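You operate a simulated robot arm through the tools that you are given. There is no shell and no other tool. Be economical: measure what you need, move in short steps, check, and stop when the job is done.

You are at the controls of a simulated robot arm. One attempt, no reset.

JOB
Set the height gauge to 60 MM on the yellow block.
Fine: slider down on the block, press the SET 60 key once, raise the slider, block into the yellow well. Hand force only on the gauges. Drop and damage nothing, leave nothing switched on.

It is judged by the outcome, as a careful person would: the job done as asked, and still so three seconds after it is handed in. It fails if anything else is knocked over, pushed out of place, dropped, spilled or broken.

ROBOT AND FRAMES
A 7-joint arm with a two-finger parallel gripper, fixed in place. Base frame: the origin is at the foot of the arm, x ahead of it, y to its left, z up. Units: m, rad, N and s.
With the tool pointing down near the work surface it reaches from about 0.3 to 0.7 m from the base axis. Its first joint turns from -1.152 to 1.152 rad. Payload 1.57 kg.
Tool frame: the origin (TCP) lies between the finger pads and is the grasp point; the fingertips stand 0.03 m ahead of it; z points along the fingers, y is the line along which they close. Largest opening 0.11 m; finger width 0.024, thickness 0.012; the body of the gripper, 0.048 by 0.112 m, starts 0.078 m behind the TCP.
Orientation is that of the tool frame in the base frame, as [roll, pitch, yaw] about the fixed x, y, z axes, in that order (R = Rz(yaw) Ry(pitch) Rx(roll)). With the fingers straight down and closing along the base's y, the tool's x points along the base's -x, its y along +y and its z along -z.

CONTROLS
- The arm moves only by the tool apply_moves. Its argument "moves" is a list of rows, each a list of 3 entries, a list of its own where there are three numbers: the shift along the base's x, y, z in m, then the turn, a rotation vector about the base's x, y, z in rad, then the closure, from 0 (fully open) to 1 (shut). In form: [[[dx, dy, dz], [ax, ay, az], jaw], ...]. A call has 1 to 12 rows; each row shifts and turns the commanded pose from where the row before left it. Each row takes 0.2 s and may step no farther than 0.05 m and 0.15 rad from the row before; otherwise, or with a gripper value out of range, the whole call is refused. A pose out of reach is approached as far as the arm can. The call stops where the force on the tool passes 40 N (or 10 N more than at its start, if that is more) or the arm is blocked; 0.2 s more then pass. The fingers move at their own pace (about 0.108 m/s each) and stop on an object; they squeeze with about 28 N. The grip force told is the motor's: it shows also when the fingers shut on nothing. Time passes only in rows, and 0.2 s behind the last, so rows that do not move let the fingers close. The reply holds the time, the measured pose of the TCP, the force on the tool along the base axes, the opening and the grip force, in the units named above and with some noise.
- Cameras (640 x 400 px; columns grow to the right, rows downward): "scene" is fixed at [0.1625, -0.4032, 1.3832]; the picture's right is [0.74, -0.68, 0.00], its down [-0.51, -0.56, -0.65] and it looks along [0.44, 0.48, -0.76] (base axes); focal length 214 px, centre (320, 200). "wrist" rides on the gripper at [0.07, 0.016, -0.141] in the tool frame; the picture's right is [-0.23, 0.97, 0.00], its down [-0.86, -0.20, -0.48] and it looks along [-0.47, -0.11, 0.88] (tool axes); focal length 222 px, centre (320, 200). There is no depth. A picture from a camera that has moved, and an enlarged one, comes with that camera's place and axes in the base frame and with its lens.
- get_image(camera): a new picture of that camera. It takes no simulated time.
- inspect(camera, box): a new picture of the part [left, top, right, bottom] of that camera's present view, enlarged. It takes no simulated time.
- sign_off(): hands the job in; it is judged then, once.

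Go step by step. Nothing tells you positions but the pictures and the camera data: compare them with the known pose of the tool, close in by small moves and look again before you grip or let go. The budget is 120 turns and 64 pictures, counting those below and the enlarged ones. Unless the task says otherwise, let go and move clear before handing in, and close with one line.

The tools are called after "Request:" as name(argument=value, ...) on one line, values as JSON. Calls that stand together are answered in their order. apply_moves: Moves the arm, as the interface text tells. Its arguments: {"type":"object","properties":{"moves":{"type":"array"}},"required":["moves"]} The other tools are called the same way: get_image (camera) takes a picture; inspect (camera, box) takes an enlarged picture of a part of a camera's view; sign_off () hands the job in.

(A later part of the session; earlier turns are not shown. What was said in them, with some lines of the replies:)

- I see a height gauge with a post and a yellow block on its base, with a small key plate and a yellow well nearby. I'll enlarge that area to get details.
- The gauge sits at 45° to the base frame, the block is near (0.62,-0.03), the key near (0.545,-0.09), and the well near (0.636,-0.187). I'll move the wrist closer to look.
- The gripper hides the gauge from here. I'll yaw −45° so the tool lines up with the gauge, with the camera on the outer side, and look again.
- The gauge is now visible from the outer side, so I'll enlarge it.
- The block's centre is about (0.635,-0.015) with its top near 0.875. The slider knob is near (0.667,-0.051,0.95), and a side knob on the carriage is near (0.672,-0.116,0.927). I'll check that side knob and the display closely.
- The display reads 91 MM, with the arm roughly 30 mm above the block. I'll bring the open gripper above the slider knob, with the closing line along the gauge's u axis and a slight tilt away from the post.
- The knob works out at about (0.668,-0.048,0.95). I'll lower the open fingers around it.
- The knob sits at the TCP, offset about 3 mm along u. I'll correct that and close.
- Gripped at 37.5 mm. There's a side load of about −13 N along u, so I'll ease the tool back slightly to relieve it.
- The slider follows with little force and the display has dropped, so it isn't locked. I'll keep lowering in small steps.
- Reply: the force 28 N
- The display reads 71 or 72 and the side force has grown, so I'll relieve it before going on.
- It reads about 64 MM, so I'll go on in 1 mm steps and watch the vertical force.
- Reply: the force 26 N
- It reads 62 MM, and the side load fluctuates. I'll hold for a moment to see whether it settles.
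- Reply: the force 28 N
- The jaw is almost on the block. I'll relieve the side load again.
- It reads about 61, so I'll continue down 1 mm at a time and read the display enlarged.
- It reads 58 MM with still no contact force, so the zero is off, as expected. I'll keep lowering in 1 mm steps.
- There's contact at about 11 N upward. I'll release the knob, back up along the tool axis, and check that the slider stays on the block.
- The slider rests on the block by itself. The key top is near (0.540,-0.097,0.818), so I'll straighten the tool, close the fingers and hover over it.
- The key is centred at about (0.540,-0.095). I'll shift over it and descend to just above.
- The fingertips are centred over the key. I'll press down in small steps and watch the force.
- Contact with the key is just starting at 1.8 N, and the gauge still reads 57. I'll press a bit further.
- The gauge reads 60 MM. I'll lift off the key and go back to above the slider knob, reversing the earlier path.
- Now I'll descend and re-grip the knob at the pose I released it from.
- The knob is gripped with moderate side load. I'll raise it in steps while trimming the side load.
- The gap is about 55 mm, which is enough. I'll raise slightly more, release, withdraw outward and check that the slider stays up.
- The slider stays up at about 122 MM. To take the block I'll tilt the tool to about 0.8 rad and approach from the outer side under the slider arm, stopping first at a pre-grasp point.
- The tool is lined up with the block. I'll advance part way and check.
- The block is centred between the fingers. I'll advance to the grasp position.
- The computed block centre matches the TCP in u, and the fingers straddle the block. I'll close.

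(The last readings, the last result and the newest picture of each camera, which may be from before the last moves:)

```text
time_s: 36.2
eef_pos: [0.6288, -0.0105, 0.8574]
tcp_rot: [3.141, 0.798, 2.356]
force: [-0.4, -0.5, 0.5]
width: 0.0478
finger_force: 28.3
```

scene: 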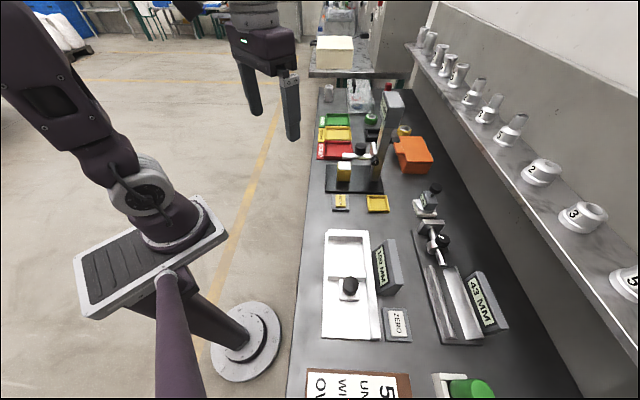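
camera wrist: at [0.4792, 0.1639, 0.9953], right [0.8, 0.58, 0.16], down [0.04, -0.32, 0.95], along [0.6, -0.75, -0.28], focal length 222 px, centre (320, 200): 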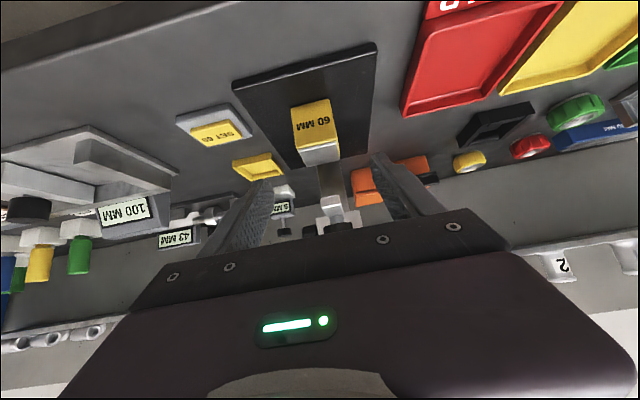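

Held at 48 mm. I'll lift slightly and shift outward, then check the hold.

Request:
apply_moves(moves=[[[0, 0, 0.005], [0, 0, 0], 0.75], [[0, 0, 0.01], [0, 0, 0], 0.75], [[-0.01, 0.01, 0.008], [0, 0, 0], 0.75], [[-0.012, 0.012, 0.0], [0, 0, 0], 0.75], [[-0.012, 0.012, 0.0], [0, 0, 0], 0.75], [[0, 0, 0], [0, 0, 0], 0.75]])

Request:
inspect(camera="scene", box=[310, 110, 410, 220])

```text
time_s: 37.6
eef_pos: [0.5963, 0.0241, 0.8811]
tcp_rot: [3.141, 0.798, 2.357]
force: [0.1, -0.5, -1.4]
width: 0.0478
finger_force: 28.4
```

```text
3.64 times, centred on (360, 165) of scene
camera zoom: at [0.1626, -0.4032, 1.3832], right [0.74, -0.68, 0.0], down [-0.51, -0.56, -0.65], along [0.44, 0.48, -0.76], focal length 780 px, centre (174, 327)
```

zoom: 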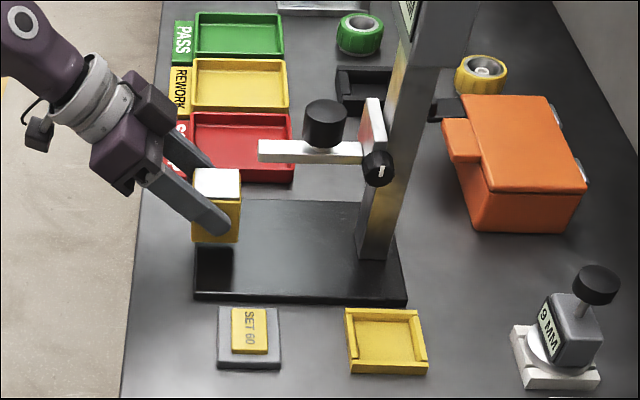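

The block is held upright. I'll raise it a bit, move along −u past the key, then on toward the well.

Request:
apply_moves(moves=[[[0, 0, 0.02], [0, 0, 0], 0.75], [[-0.0286, -0.0286, 0.01], [0, 0, 0], 0.75], [[-0.0286, -0.0286, 0], [0, 0, 0], 0.75], [[-0.0286, -0.0286, 0], [0, 0, 0], 0.75], [[0.025, -0.025, 0], [0, 0, 0], 0.75], [[0.025, -0.025, 0], [0, 0, 0], 0.75], [[0.025, -0.025, 0], [0, 0, 0], 0.75], [[0, 0, 0], [0, 0, 0], 0.75]])

Request:
inspect(camera="scene", box=[310, 130, 410, 230])

Request:
get_image(camera="wrist")

```text
time_s: 39.4
eef_pos: [0.586, -0.1384, 0.9089]
tcp_rot: [3.141, 0.797, 2.357]
force: [-0.5, -0.5, -3.0]
width: 0.0476
finger_force: 28.2
```

```text
4.00 times, centred on (360, 180) of scene
camera zoom: at [0.1626, -0.4033, 1.3831], right [0.74, -0.68, 0.0], down [-0.51, -0.56, -0.65], along [0.44, 0.48, -0.76], focal length 858 px, centre (160, 280)
```

zoom: 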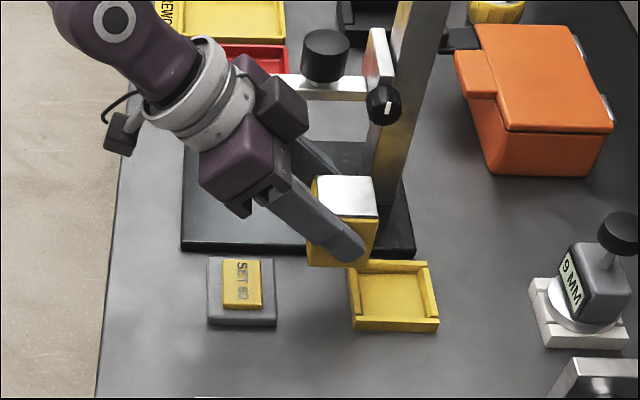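

```text
21 pictures are left
camera wrist: at [0.4907, -0.0216, 0.9589], right [0.8, 0.58, 0.16], down [0.04, -0.32, 0.95], along [0.6, -0.75, -0.28], focal length 222 px, centre (320, 200)
```

wrist: 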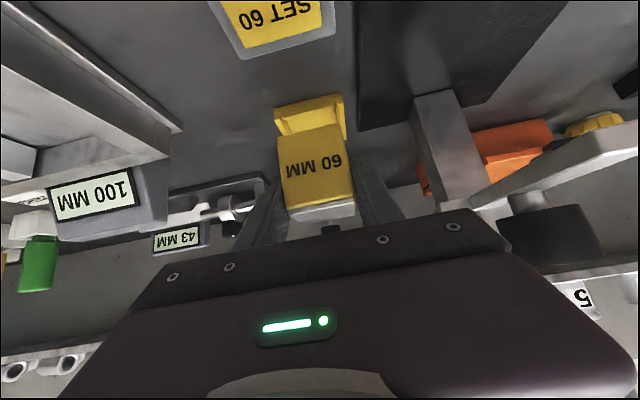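

By the wrist view the block's u is close to the well's. I'll enlarge both views for alignment.

Request:
inspect(camera="wrist", box=[250, 70, 380, 230])

Request:
inspect(camera="scene", box=[370, 180, 430, 220])

```text
2.50 times, centred on (315, 150) of wrist
camera zoom: at [0.4907, -0.0216, 0.9589], right [0.8, 0.58, 0.16], down [0.04, -0.32, 0.95], along [0.6, -0.75, -0.28], focal length 555 px, centre (332, 325)
```

zoom: 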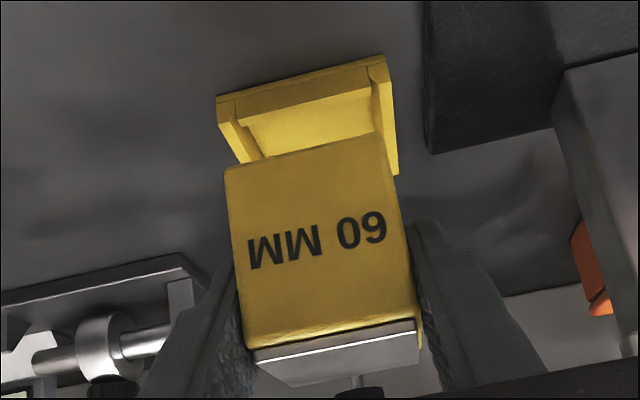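

```text
10.00 times, centred on (400, 200) of scene
camera zoom: at [0.1626, -0.4033, 1.3831], right [0.74, -0.68, 0.0], down [-0.51, -0.56, -0.65], along [0.44, 0.48, -0.76], focal length 2145 px, centre (-480, 200)
```

zoom: 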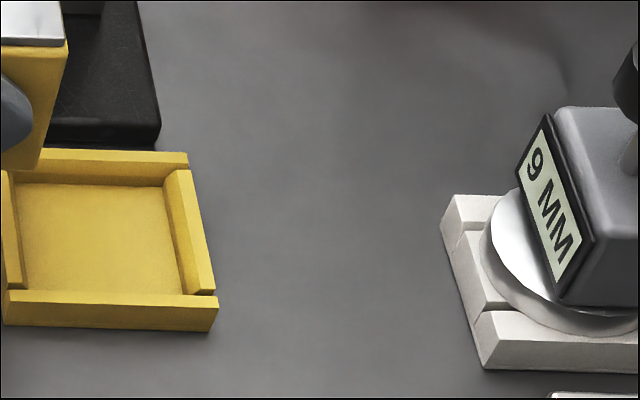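

The relative estimate to the well is Δw ≈ +58 mm and Δu ≈ −1 mm. I'll move over it, lower to just above the rim and check.

Request:
apply_moves(moves=[[[0.02, -0.021, 0], [0, 0, 0], 0.75], [[0.0207, -0.0211, 0], [0, 0, 0], 0.75], [[0, 0, -0.015], [0, 0, 0], 0.75], [[0, 0, -0.012], [0, 0, 0], 0.75], [[0, 0, 0], [0, 0, 0], 0.75]])

Request:
inspect(camera="scene", box=[340, 165, 420, 225])

Request:
inspect(camera="wrist", box=[250, 70, 380, 230])

```text
time_s: 40.6
eef_pos: [0.6246, -0.1794, 0.8831]
tcp_rot: [3.141, 0.798, 2.357]
force: [-0.2, 0.6, -2.6]
width: 0.0478
finger_force: 28.1
```

```text
6.67 times, centred on (380, 195) of scene
camera zoom: at [0.1626, -0.4032, 1.3831], right [0.74, -0.68, 0.0], down [-0.51, -0.56, -0.65], along [0.44, 0.48, -0.76], focal length 1430 px, centre (-80, 233)
```

zoom: 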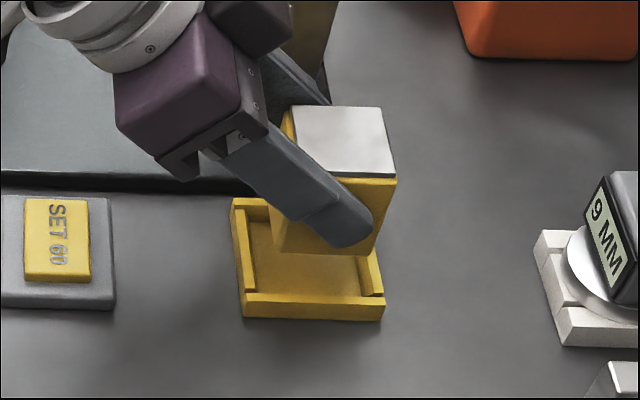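

```text
2.50 times, centred on (315, 150) of wrist
camera zoom: at [0.5297, -0.0631, 0.932], right [0.8, 0.58, 0.16], down [0.04, -0.32, 0.95], along [0.6, -0.75, -0.28], focal length 555 px, centre (332, 325)
```

zoom: 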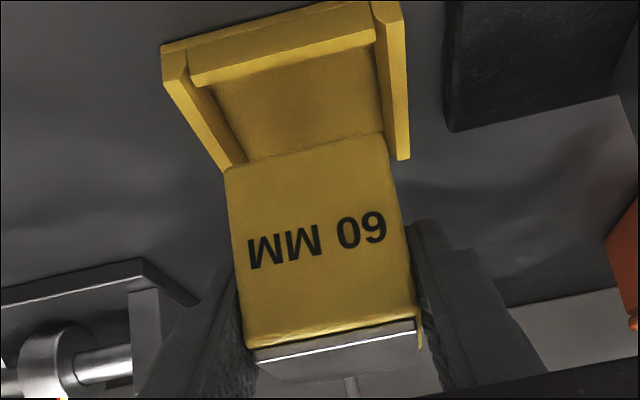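

The block is aligned with the well to within about 1 mm, with the block at u .3147/w .5825 and the well at u .316/w .5826. I'll nudge and lower partway.

Request:
apply_moves(moves=[[[0.0008, 0.0008, -0.008], [0, 0, 0], 0.75], [[0, 0, -0.006], [0, 0, 0], 0.75], [[0, 0, -0.004], [0, 0, 0], 0.75], [[0, 0, 0], [0, 0, 0], 0.75]])

Request:
inspect(camera="scene", box=[340, 165, 420, 225])

Request:
inspect(camera="wrist", box=[250, 50, 380, 210])

```text
time_s: 41.6
eef_pos: [0.6253, -0.1782, 0.8643]
tcp_rot: [-3.141, 0.798, 2.358]
force: [1.0, 0.1, -2.7]
width: 0.0477
finger_force: 27.6
```

```text
6.67 times, centred on (380, 195) of scene
camera zoom: at [0.1626, -0.4032, 1.3831], right [0.74, -0.68, 0.0], down [-0.51, -0.56, -0.65], along [0.44, 0.48, -0.76], focal length 1430 px, centre (-80, 233)
```

zoom: 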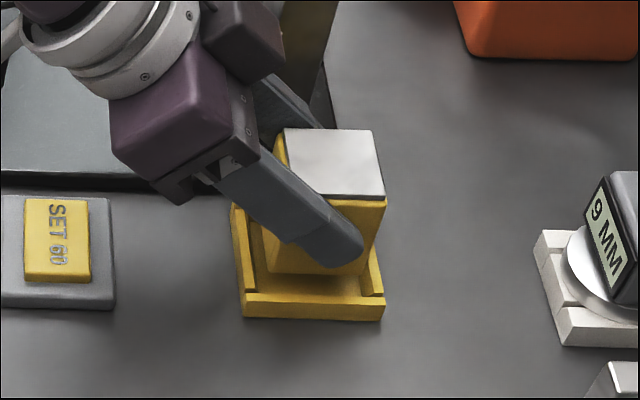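

```text
2.50 times, centred on (315, 130) of wrist
camera zoom: at [0.5309, -0.0618, 0.9146], right [0.8, 0.58, 0.16], down [0.04, -0.32, 0.95], along [0.6, -0.75, -0.28], focal length 555 px, centre (332, 375)
```

zoom: 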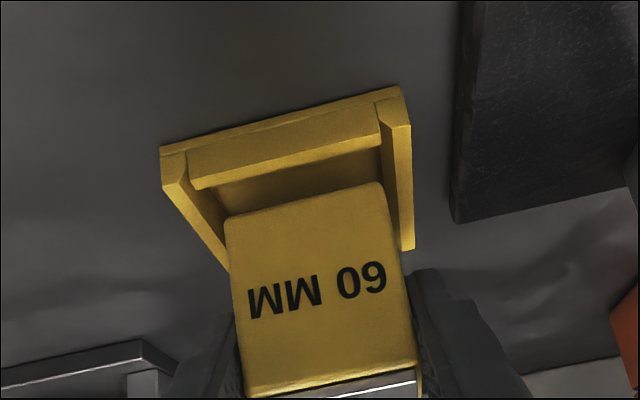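

It's aligned and going into the well. I'll lower gently until it makes contact.

Request:
apply_moves(moves=[[[0, 0, -0.003], [0, 0, 0], 0.75], [[0, 0, -0.003], [0, 0, 0], 0.75], [[0, 0, 0], [0, 0, 0], 0.75]])

```text
time_s: 42.4
eef_pos: [0.626, -0.178, 0.8579]
tcp_rot: [3.141, 0.798, 2.356]
force: [0.4, 0.9, -2.6]
width: 0.0477
finger_force: 28.1
```

Request:
apply_moves(moves=[[[0, 0, -0.002], [0, 0, 0], 0.75], [[0, 0, -0.002], [0, 0, 0], 0.75], [[0, 0, 0], [0, 0, 0], 0.75]])

Request:
inspect(camera="scene", box=[340, 165, 420, 225])

Request:
inspect(camera="wrist", box=[250, 50, 380, 210])

```text
time_s: 43.2
eef_pos: [0.6257, -0.1791, 0.8554]
tcp_rot: [3.138, 0.797, 2.357]
force: [-0.3, -0.1, -3.0]
width: 0.0479
finger_force: 27.6
```

```text
6.67 times, centred on (380, 195) of scene
camera zoom: at [0.1626, -0.4032, 1.3831], right [0.74, -0.68, 0.0], down [-0.51, -0.56, -0.65], along [0.44, 0.48, -0.76], focal length 1430 px, centre (-80, 233)
```

zoom: 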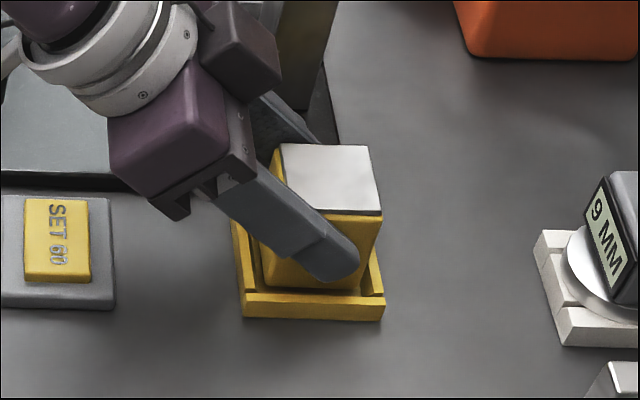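

```text
2.50 times, centred on (315, 130) of wrist
camera zoom: at [0.5307, -0.0624, 0.9043], right [0.8, 0.58, 0.16], down [0.04, -0.32, 0.95], along [0.6, -0.75, -0.28], focal length 555 px, centre (332, 375)
```

zoom: 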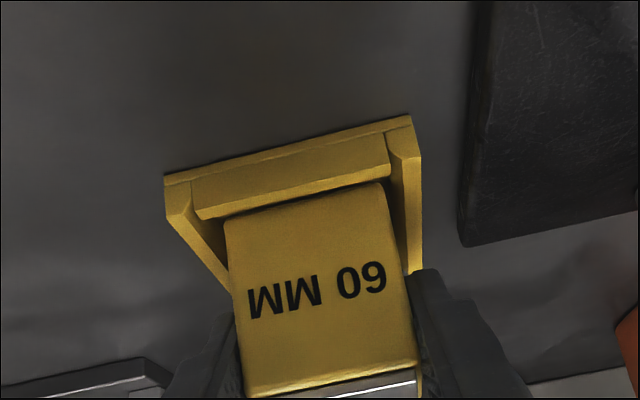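

Still no contact; the fit looks good. I'll keep lowering 1–2 mm at a time.

Request:
apply_moves(moves=[[[0, 0, -0.002], [0, 0, 0], 0.75], [[0, 0, -0.001], [0, 0, 0], 0.75], [[0, 0, 0], [0, 0, 0], 0.75]])

```text
time_s: 44.0
eef_pos: [0.6245, -0.1777, 0.8522]
tcp_rot: [-3.141, 0.798, 2.355]
force: [0.5, -0.4, -1.4]
width: 0.0475
finger_force: 27.8
```

Request:
apply_moves(moves=[[[0, 0, -0.001], [0, 0, 0], 0.75], [[0, 0, -0.001], [0, 0, 0], 0.75], [[0, 0, 0], [0, 0, 0], 0.75]])

```text
time_s: 44.8
eef_pos: [0.6256, -0.1783, 0.8494]
tcp_rot: [3.141, 0.798, 2.356]
force: [0.5, -0.2, -2.3]
width: 0.0477
finger_force: 27.9
```

Request:
apply_moves(moves=[[[0, 0, -0.001], [0, 0, 0], 0.75], [[0, 0, -0.001], [0, 0, 0], 0.75], [[0, 0, 0], [0, 0, 0], 0.75]])

Request:
inspect(camera="scene", box=[350, 175, 410, 215])

```text
time_s: 45.6
eef_pos: [0.6264, -0.1786, 0.8494]
tcp_rot: [3.138, 0.802, 2.355]
force: [-0.1, 0.2, 12.2]
width: 0.0477
finger_force: 28.2
```

```text
10.00 times, centred on (380, 195) of scene
camera zoom: at [0.1623, -0.4032, 1.3832], right [0.74, -0.68, 0.0], down [-0.51, -0.56, -0.65], along [0.44, 0.48, -0.76], focal length 2145 px, centre (-280, 250)
```

zoom: 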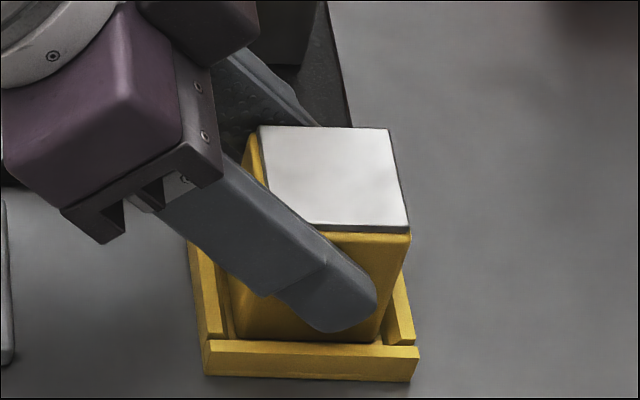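

Contact at 12 N with the block down inside the walls. I'll release slowly and check before retreating.

Request:
apply_moves(moves=[[[0, 0, 0.001], [0, 0, 0], 0.55], [[0, 0, 0], [0, 0, 0], 0.4], [[0, 0, 0], [0, 0, 0], 0.3], [[0, 0, 0], [0, 0, 0], 0.3]])

Request:
inspect(camera="scene", box=[340, 165, 420, 225])

```text
time_s: 46.6
eef_pos: [0.6251, -0.1786, 0.8504]
tcp_rot: [-3.141, 0.797, 2.356]
force: [0.5, 0.1, 0.0]
width: 0.0768
finger_force: 0.1
```

```text
6.67 times, centred on (380, 195) of scene
camera zoom: at [0.1625, -0.4032, 1.3832], right [0.74, -0.68, 0.0], down [-0.51, -0.56, -0.65], along [0.44, 0.48, -0.76], focal length 1430 px, centre (-80, 233)
```

zoom: 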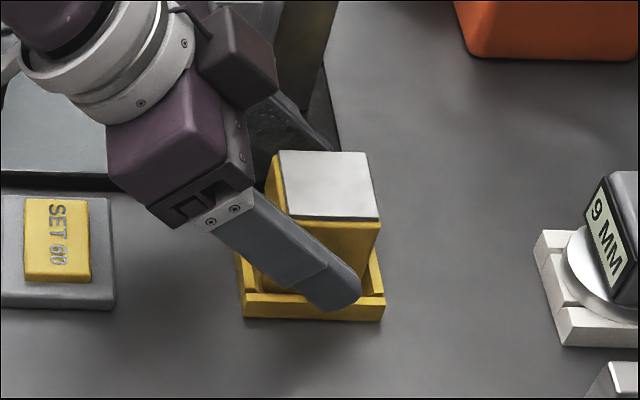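

The block stands in the well. I'll retreat back along the tool axis, away from the gauge.

Request:
apply_moves(moves=[[[-0.012, 0.012, 0.0165], [0, 0, 0], 0.3], [[-0.018, 0.018, 0.024], [0, 0, 0], 0.3], [[-0.022, 0.018, 0.027], [0, 0, 0], 0.3], [[-0.025, 0.015, 0.03], [0, 0, 0], 0.3], [[-0.025, 0.01, 0.035], [0, 0, 0], 0.3], [[-0.02, 0, 0.04], [0, 0, 0], 0.3], [[0, 0, 0], [0, 0, 0], 0.3]])

Request:
get_image(camera="scene")

Request:
inspect(camera="scene", box=[320, 75, 430, 225])

Request:
inspect(camera="scene", box=[370, 85, 410, 125])

Request:
inspect(camera="scene", box=[350, 175, 410, 215])

```text
time_s: 48.2
eef_pos: [0.5031, -0.1064, 1.0231]
tcp_rot: [3.141, 0.796, 2.356]
force: [-0.7, -0.5, 0.6]
width: 0.0773
finger_force: 0.0
```

```text
10 pictures are left
```

scene: 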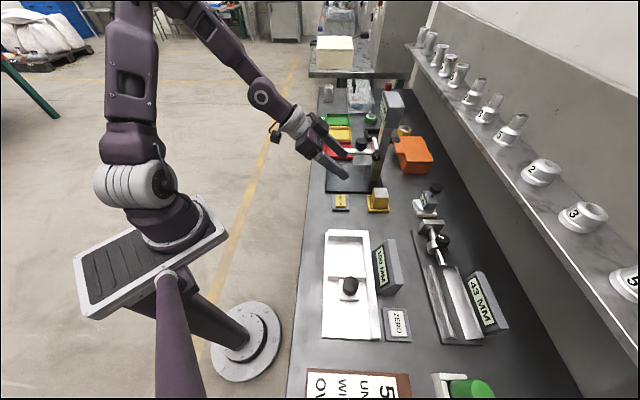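

```text
2.67 times, centred on (375, 150) of scene
camera zoom: at [0.1625, -0.4032, 1.3832], right [0.74, -0.68, 0.0], down [-0.51, -0.56, -0.65], along [0.44, 0.48, -0.76], focal length 572 px, centre (173, 333)
```

zoom: 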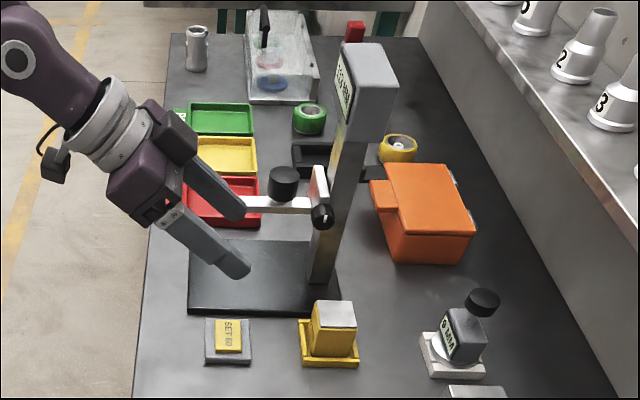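

```text
10.00 times, centred on (390, 105) of scene
camera zoom: at [0.1625, -0.4032, 1.3832], right [0.74, -0.68, 0.0], down [-0.51, -0.56, -0.65], along [0.44, 0.48, -0.76], focal length 2145 px, centre (-380, 1150)
```

zoom: 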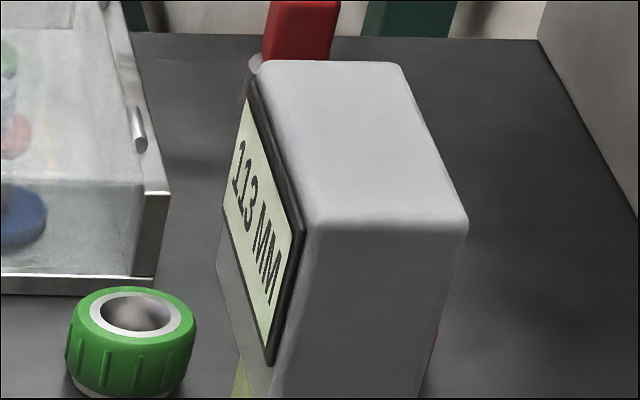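

```text
10.00 times, centred on (380, 195) of scene
camera zoom: at [0.1625, -0.4032, 1.3832], right [0.74, -0.68, 0.0], down [-0.51, -0.56, -0.65], along [0.44, 0.48, -0.76], focal length 2145 px, centre (-280, 250)
```

zoom: 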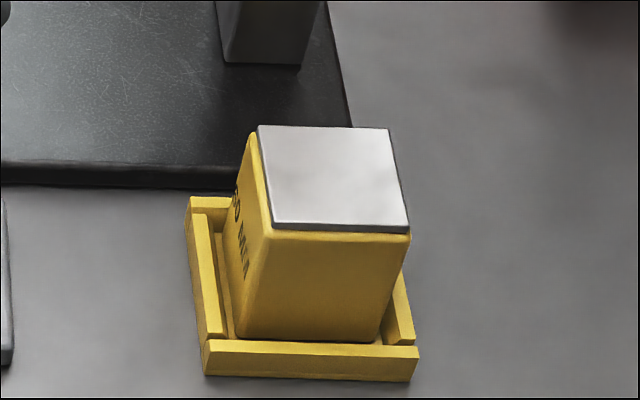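

The block sits in the well, the slider is raised and the display reads 113 MM. I'll move farther clear and confirm the slider isn't creeping.

Request:
apply_moves(moves=[[[-0.04, 0, 0.02], [0, 0, 0], 0.3], [[-0.04, 0, 0.02], [0, 0, 0], 0.3], [[0, 0, 0], [0, 0, 0], 0.3], [[0, 0, 0], [0, 0, 0], 0.3], [[0, 0, 0], [0, 0, 0], 0.3], [[0, 0, 0], [0, 0, 0], 0.3], [[0, 0, 0], [0, 0, 0], 0.3], [[0, 0, 0], [0, 0, 0], 0.3], [[0, 0, 0], [0, 0, 0], 0.3]])

Request:
inspect(camera="scene", box=[370, 85, 410, 125])

Request:
inspect(camera="scene", box=[320, 75, 430, 225])

```text
time_s: 50.2
eef_pos: [0.4283, -0.1081, 1.0608]
tcp_rot: [-3.139, 0.805, 2.357]
force: [-0.1, 0.4, -0.4]
width: 0.0766
finger_force: 0.1
out of reach, approached as far as the arm can: row 2
```

```text
10.00 times, centred on (390, 105) of scene
camera zoom: at [0.1625, -0.4032, 1.3832], right [0.74, -0.68, 0.0], down [-0.51, -0.56, -0.65], along [0.44, 0.48, -0.76], focal length 2145 px, centre (-380, 1150)
```

zoom: 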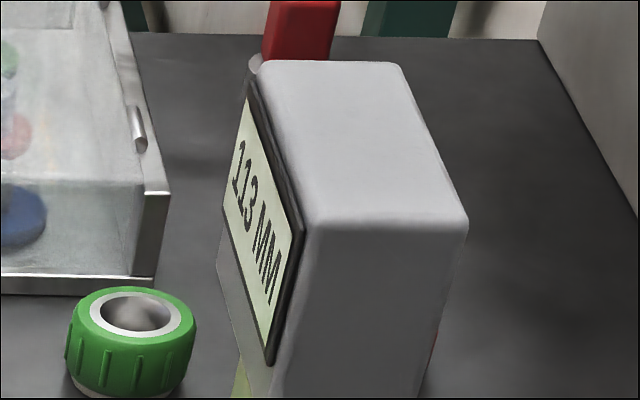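

```text
2.67 times, centred on (375, 150) of scene
camera zoom: at [0.1625, -0.4032, 1.3832], right [0.74, -0.68, 0.0], down [-0.51, -0.56, -0.65], along [0.44, 0.48, -0.76], focal length 572 px, centre (173, 333)
```

zoom: 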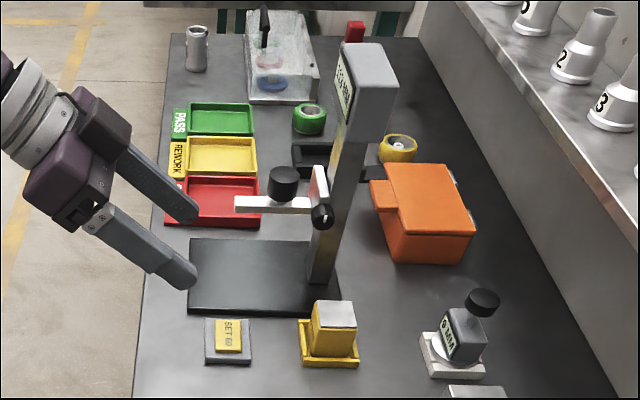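

Everything holds steady: the gauge was set to 60 MM on the block, the slider is parked at 113 MM, the block is in the yellow well, and the arm is clear. I'm handing in.

Request:
sign_off()

```text
The job is handed in.
```

The height gauge was set to 60 MM on the yellow block with one press of SET 60, the slider is raised and holding at 113 MM, the block is in the yellow well, and the job is handed in.
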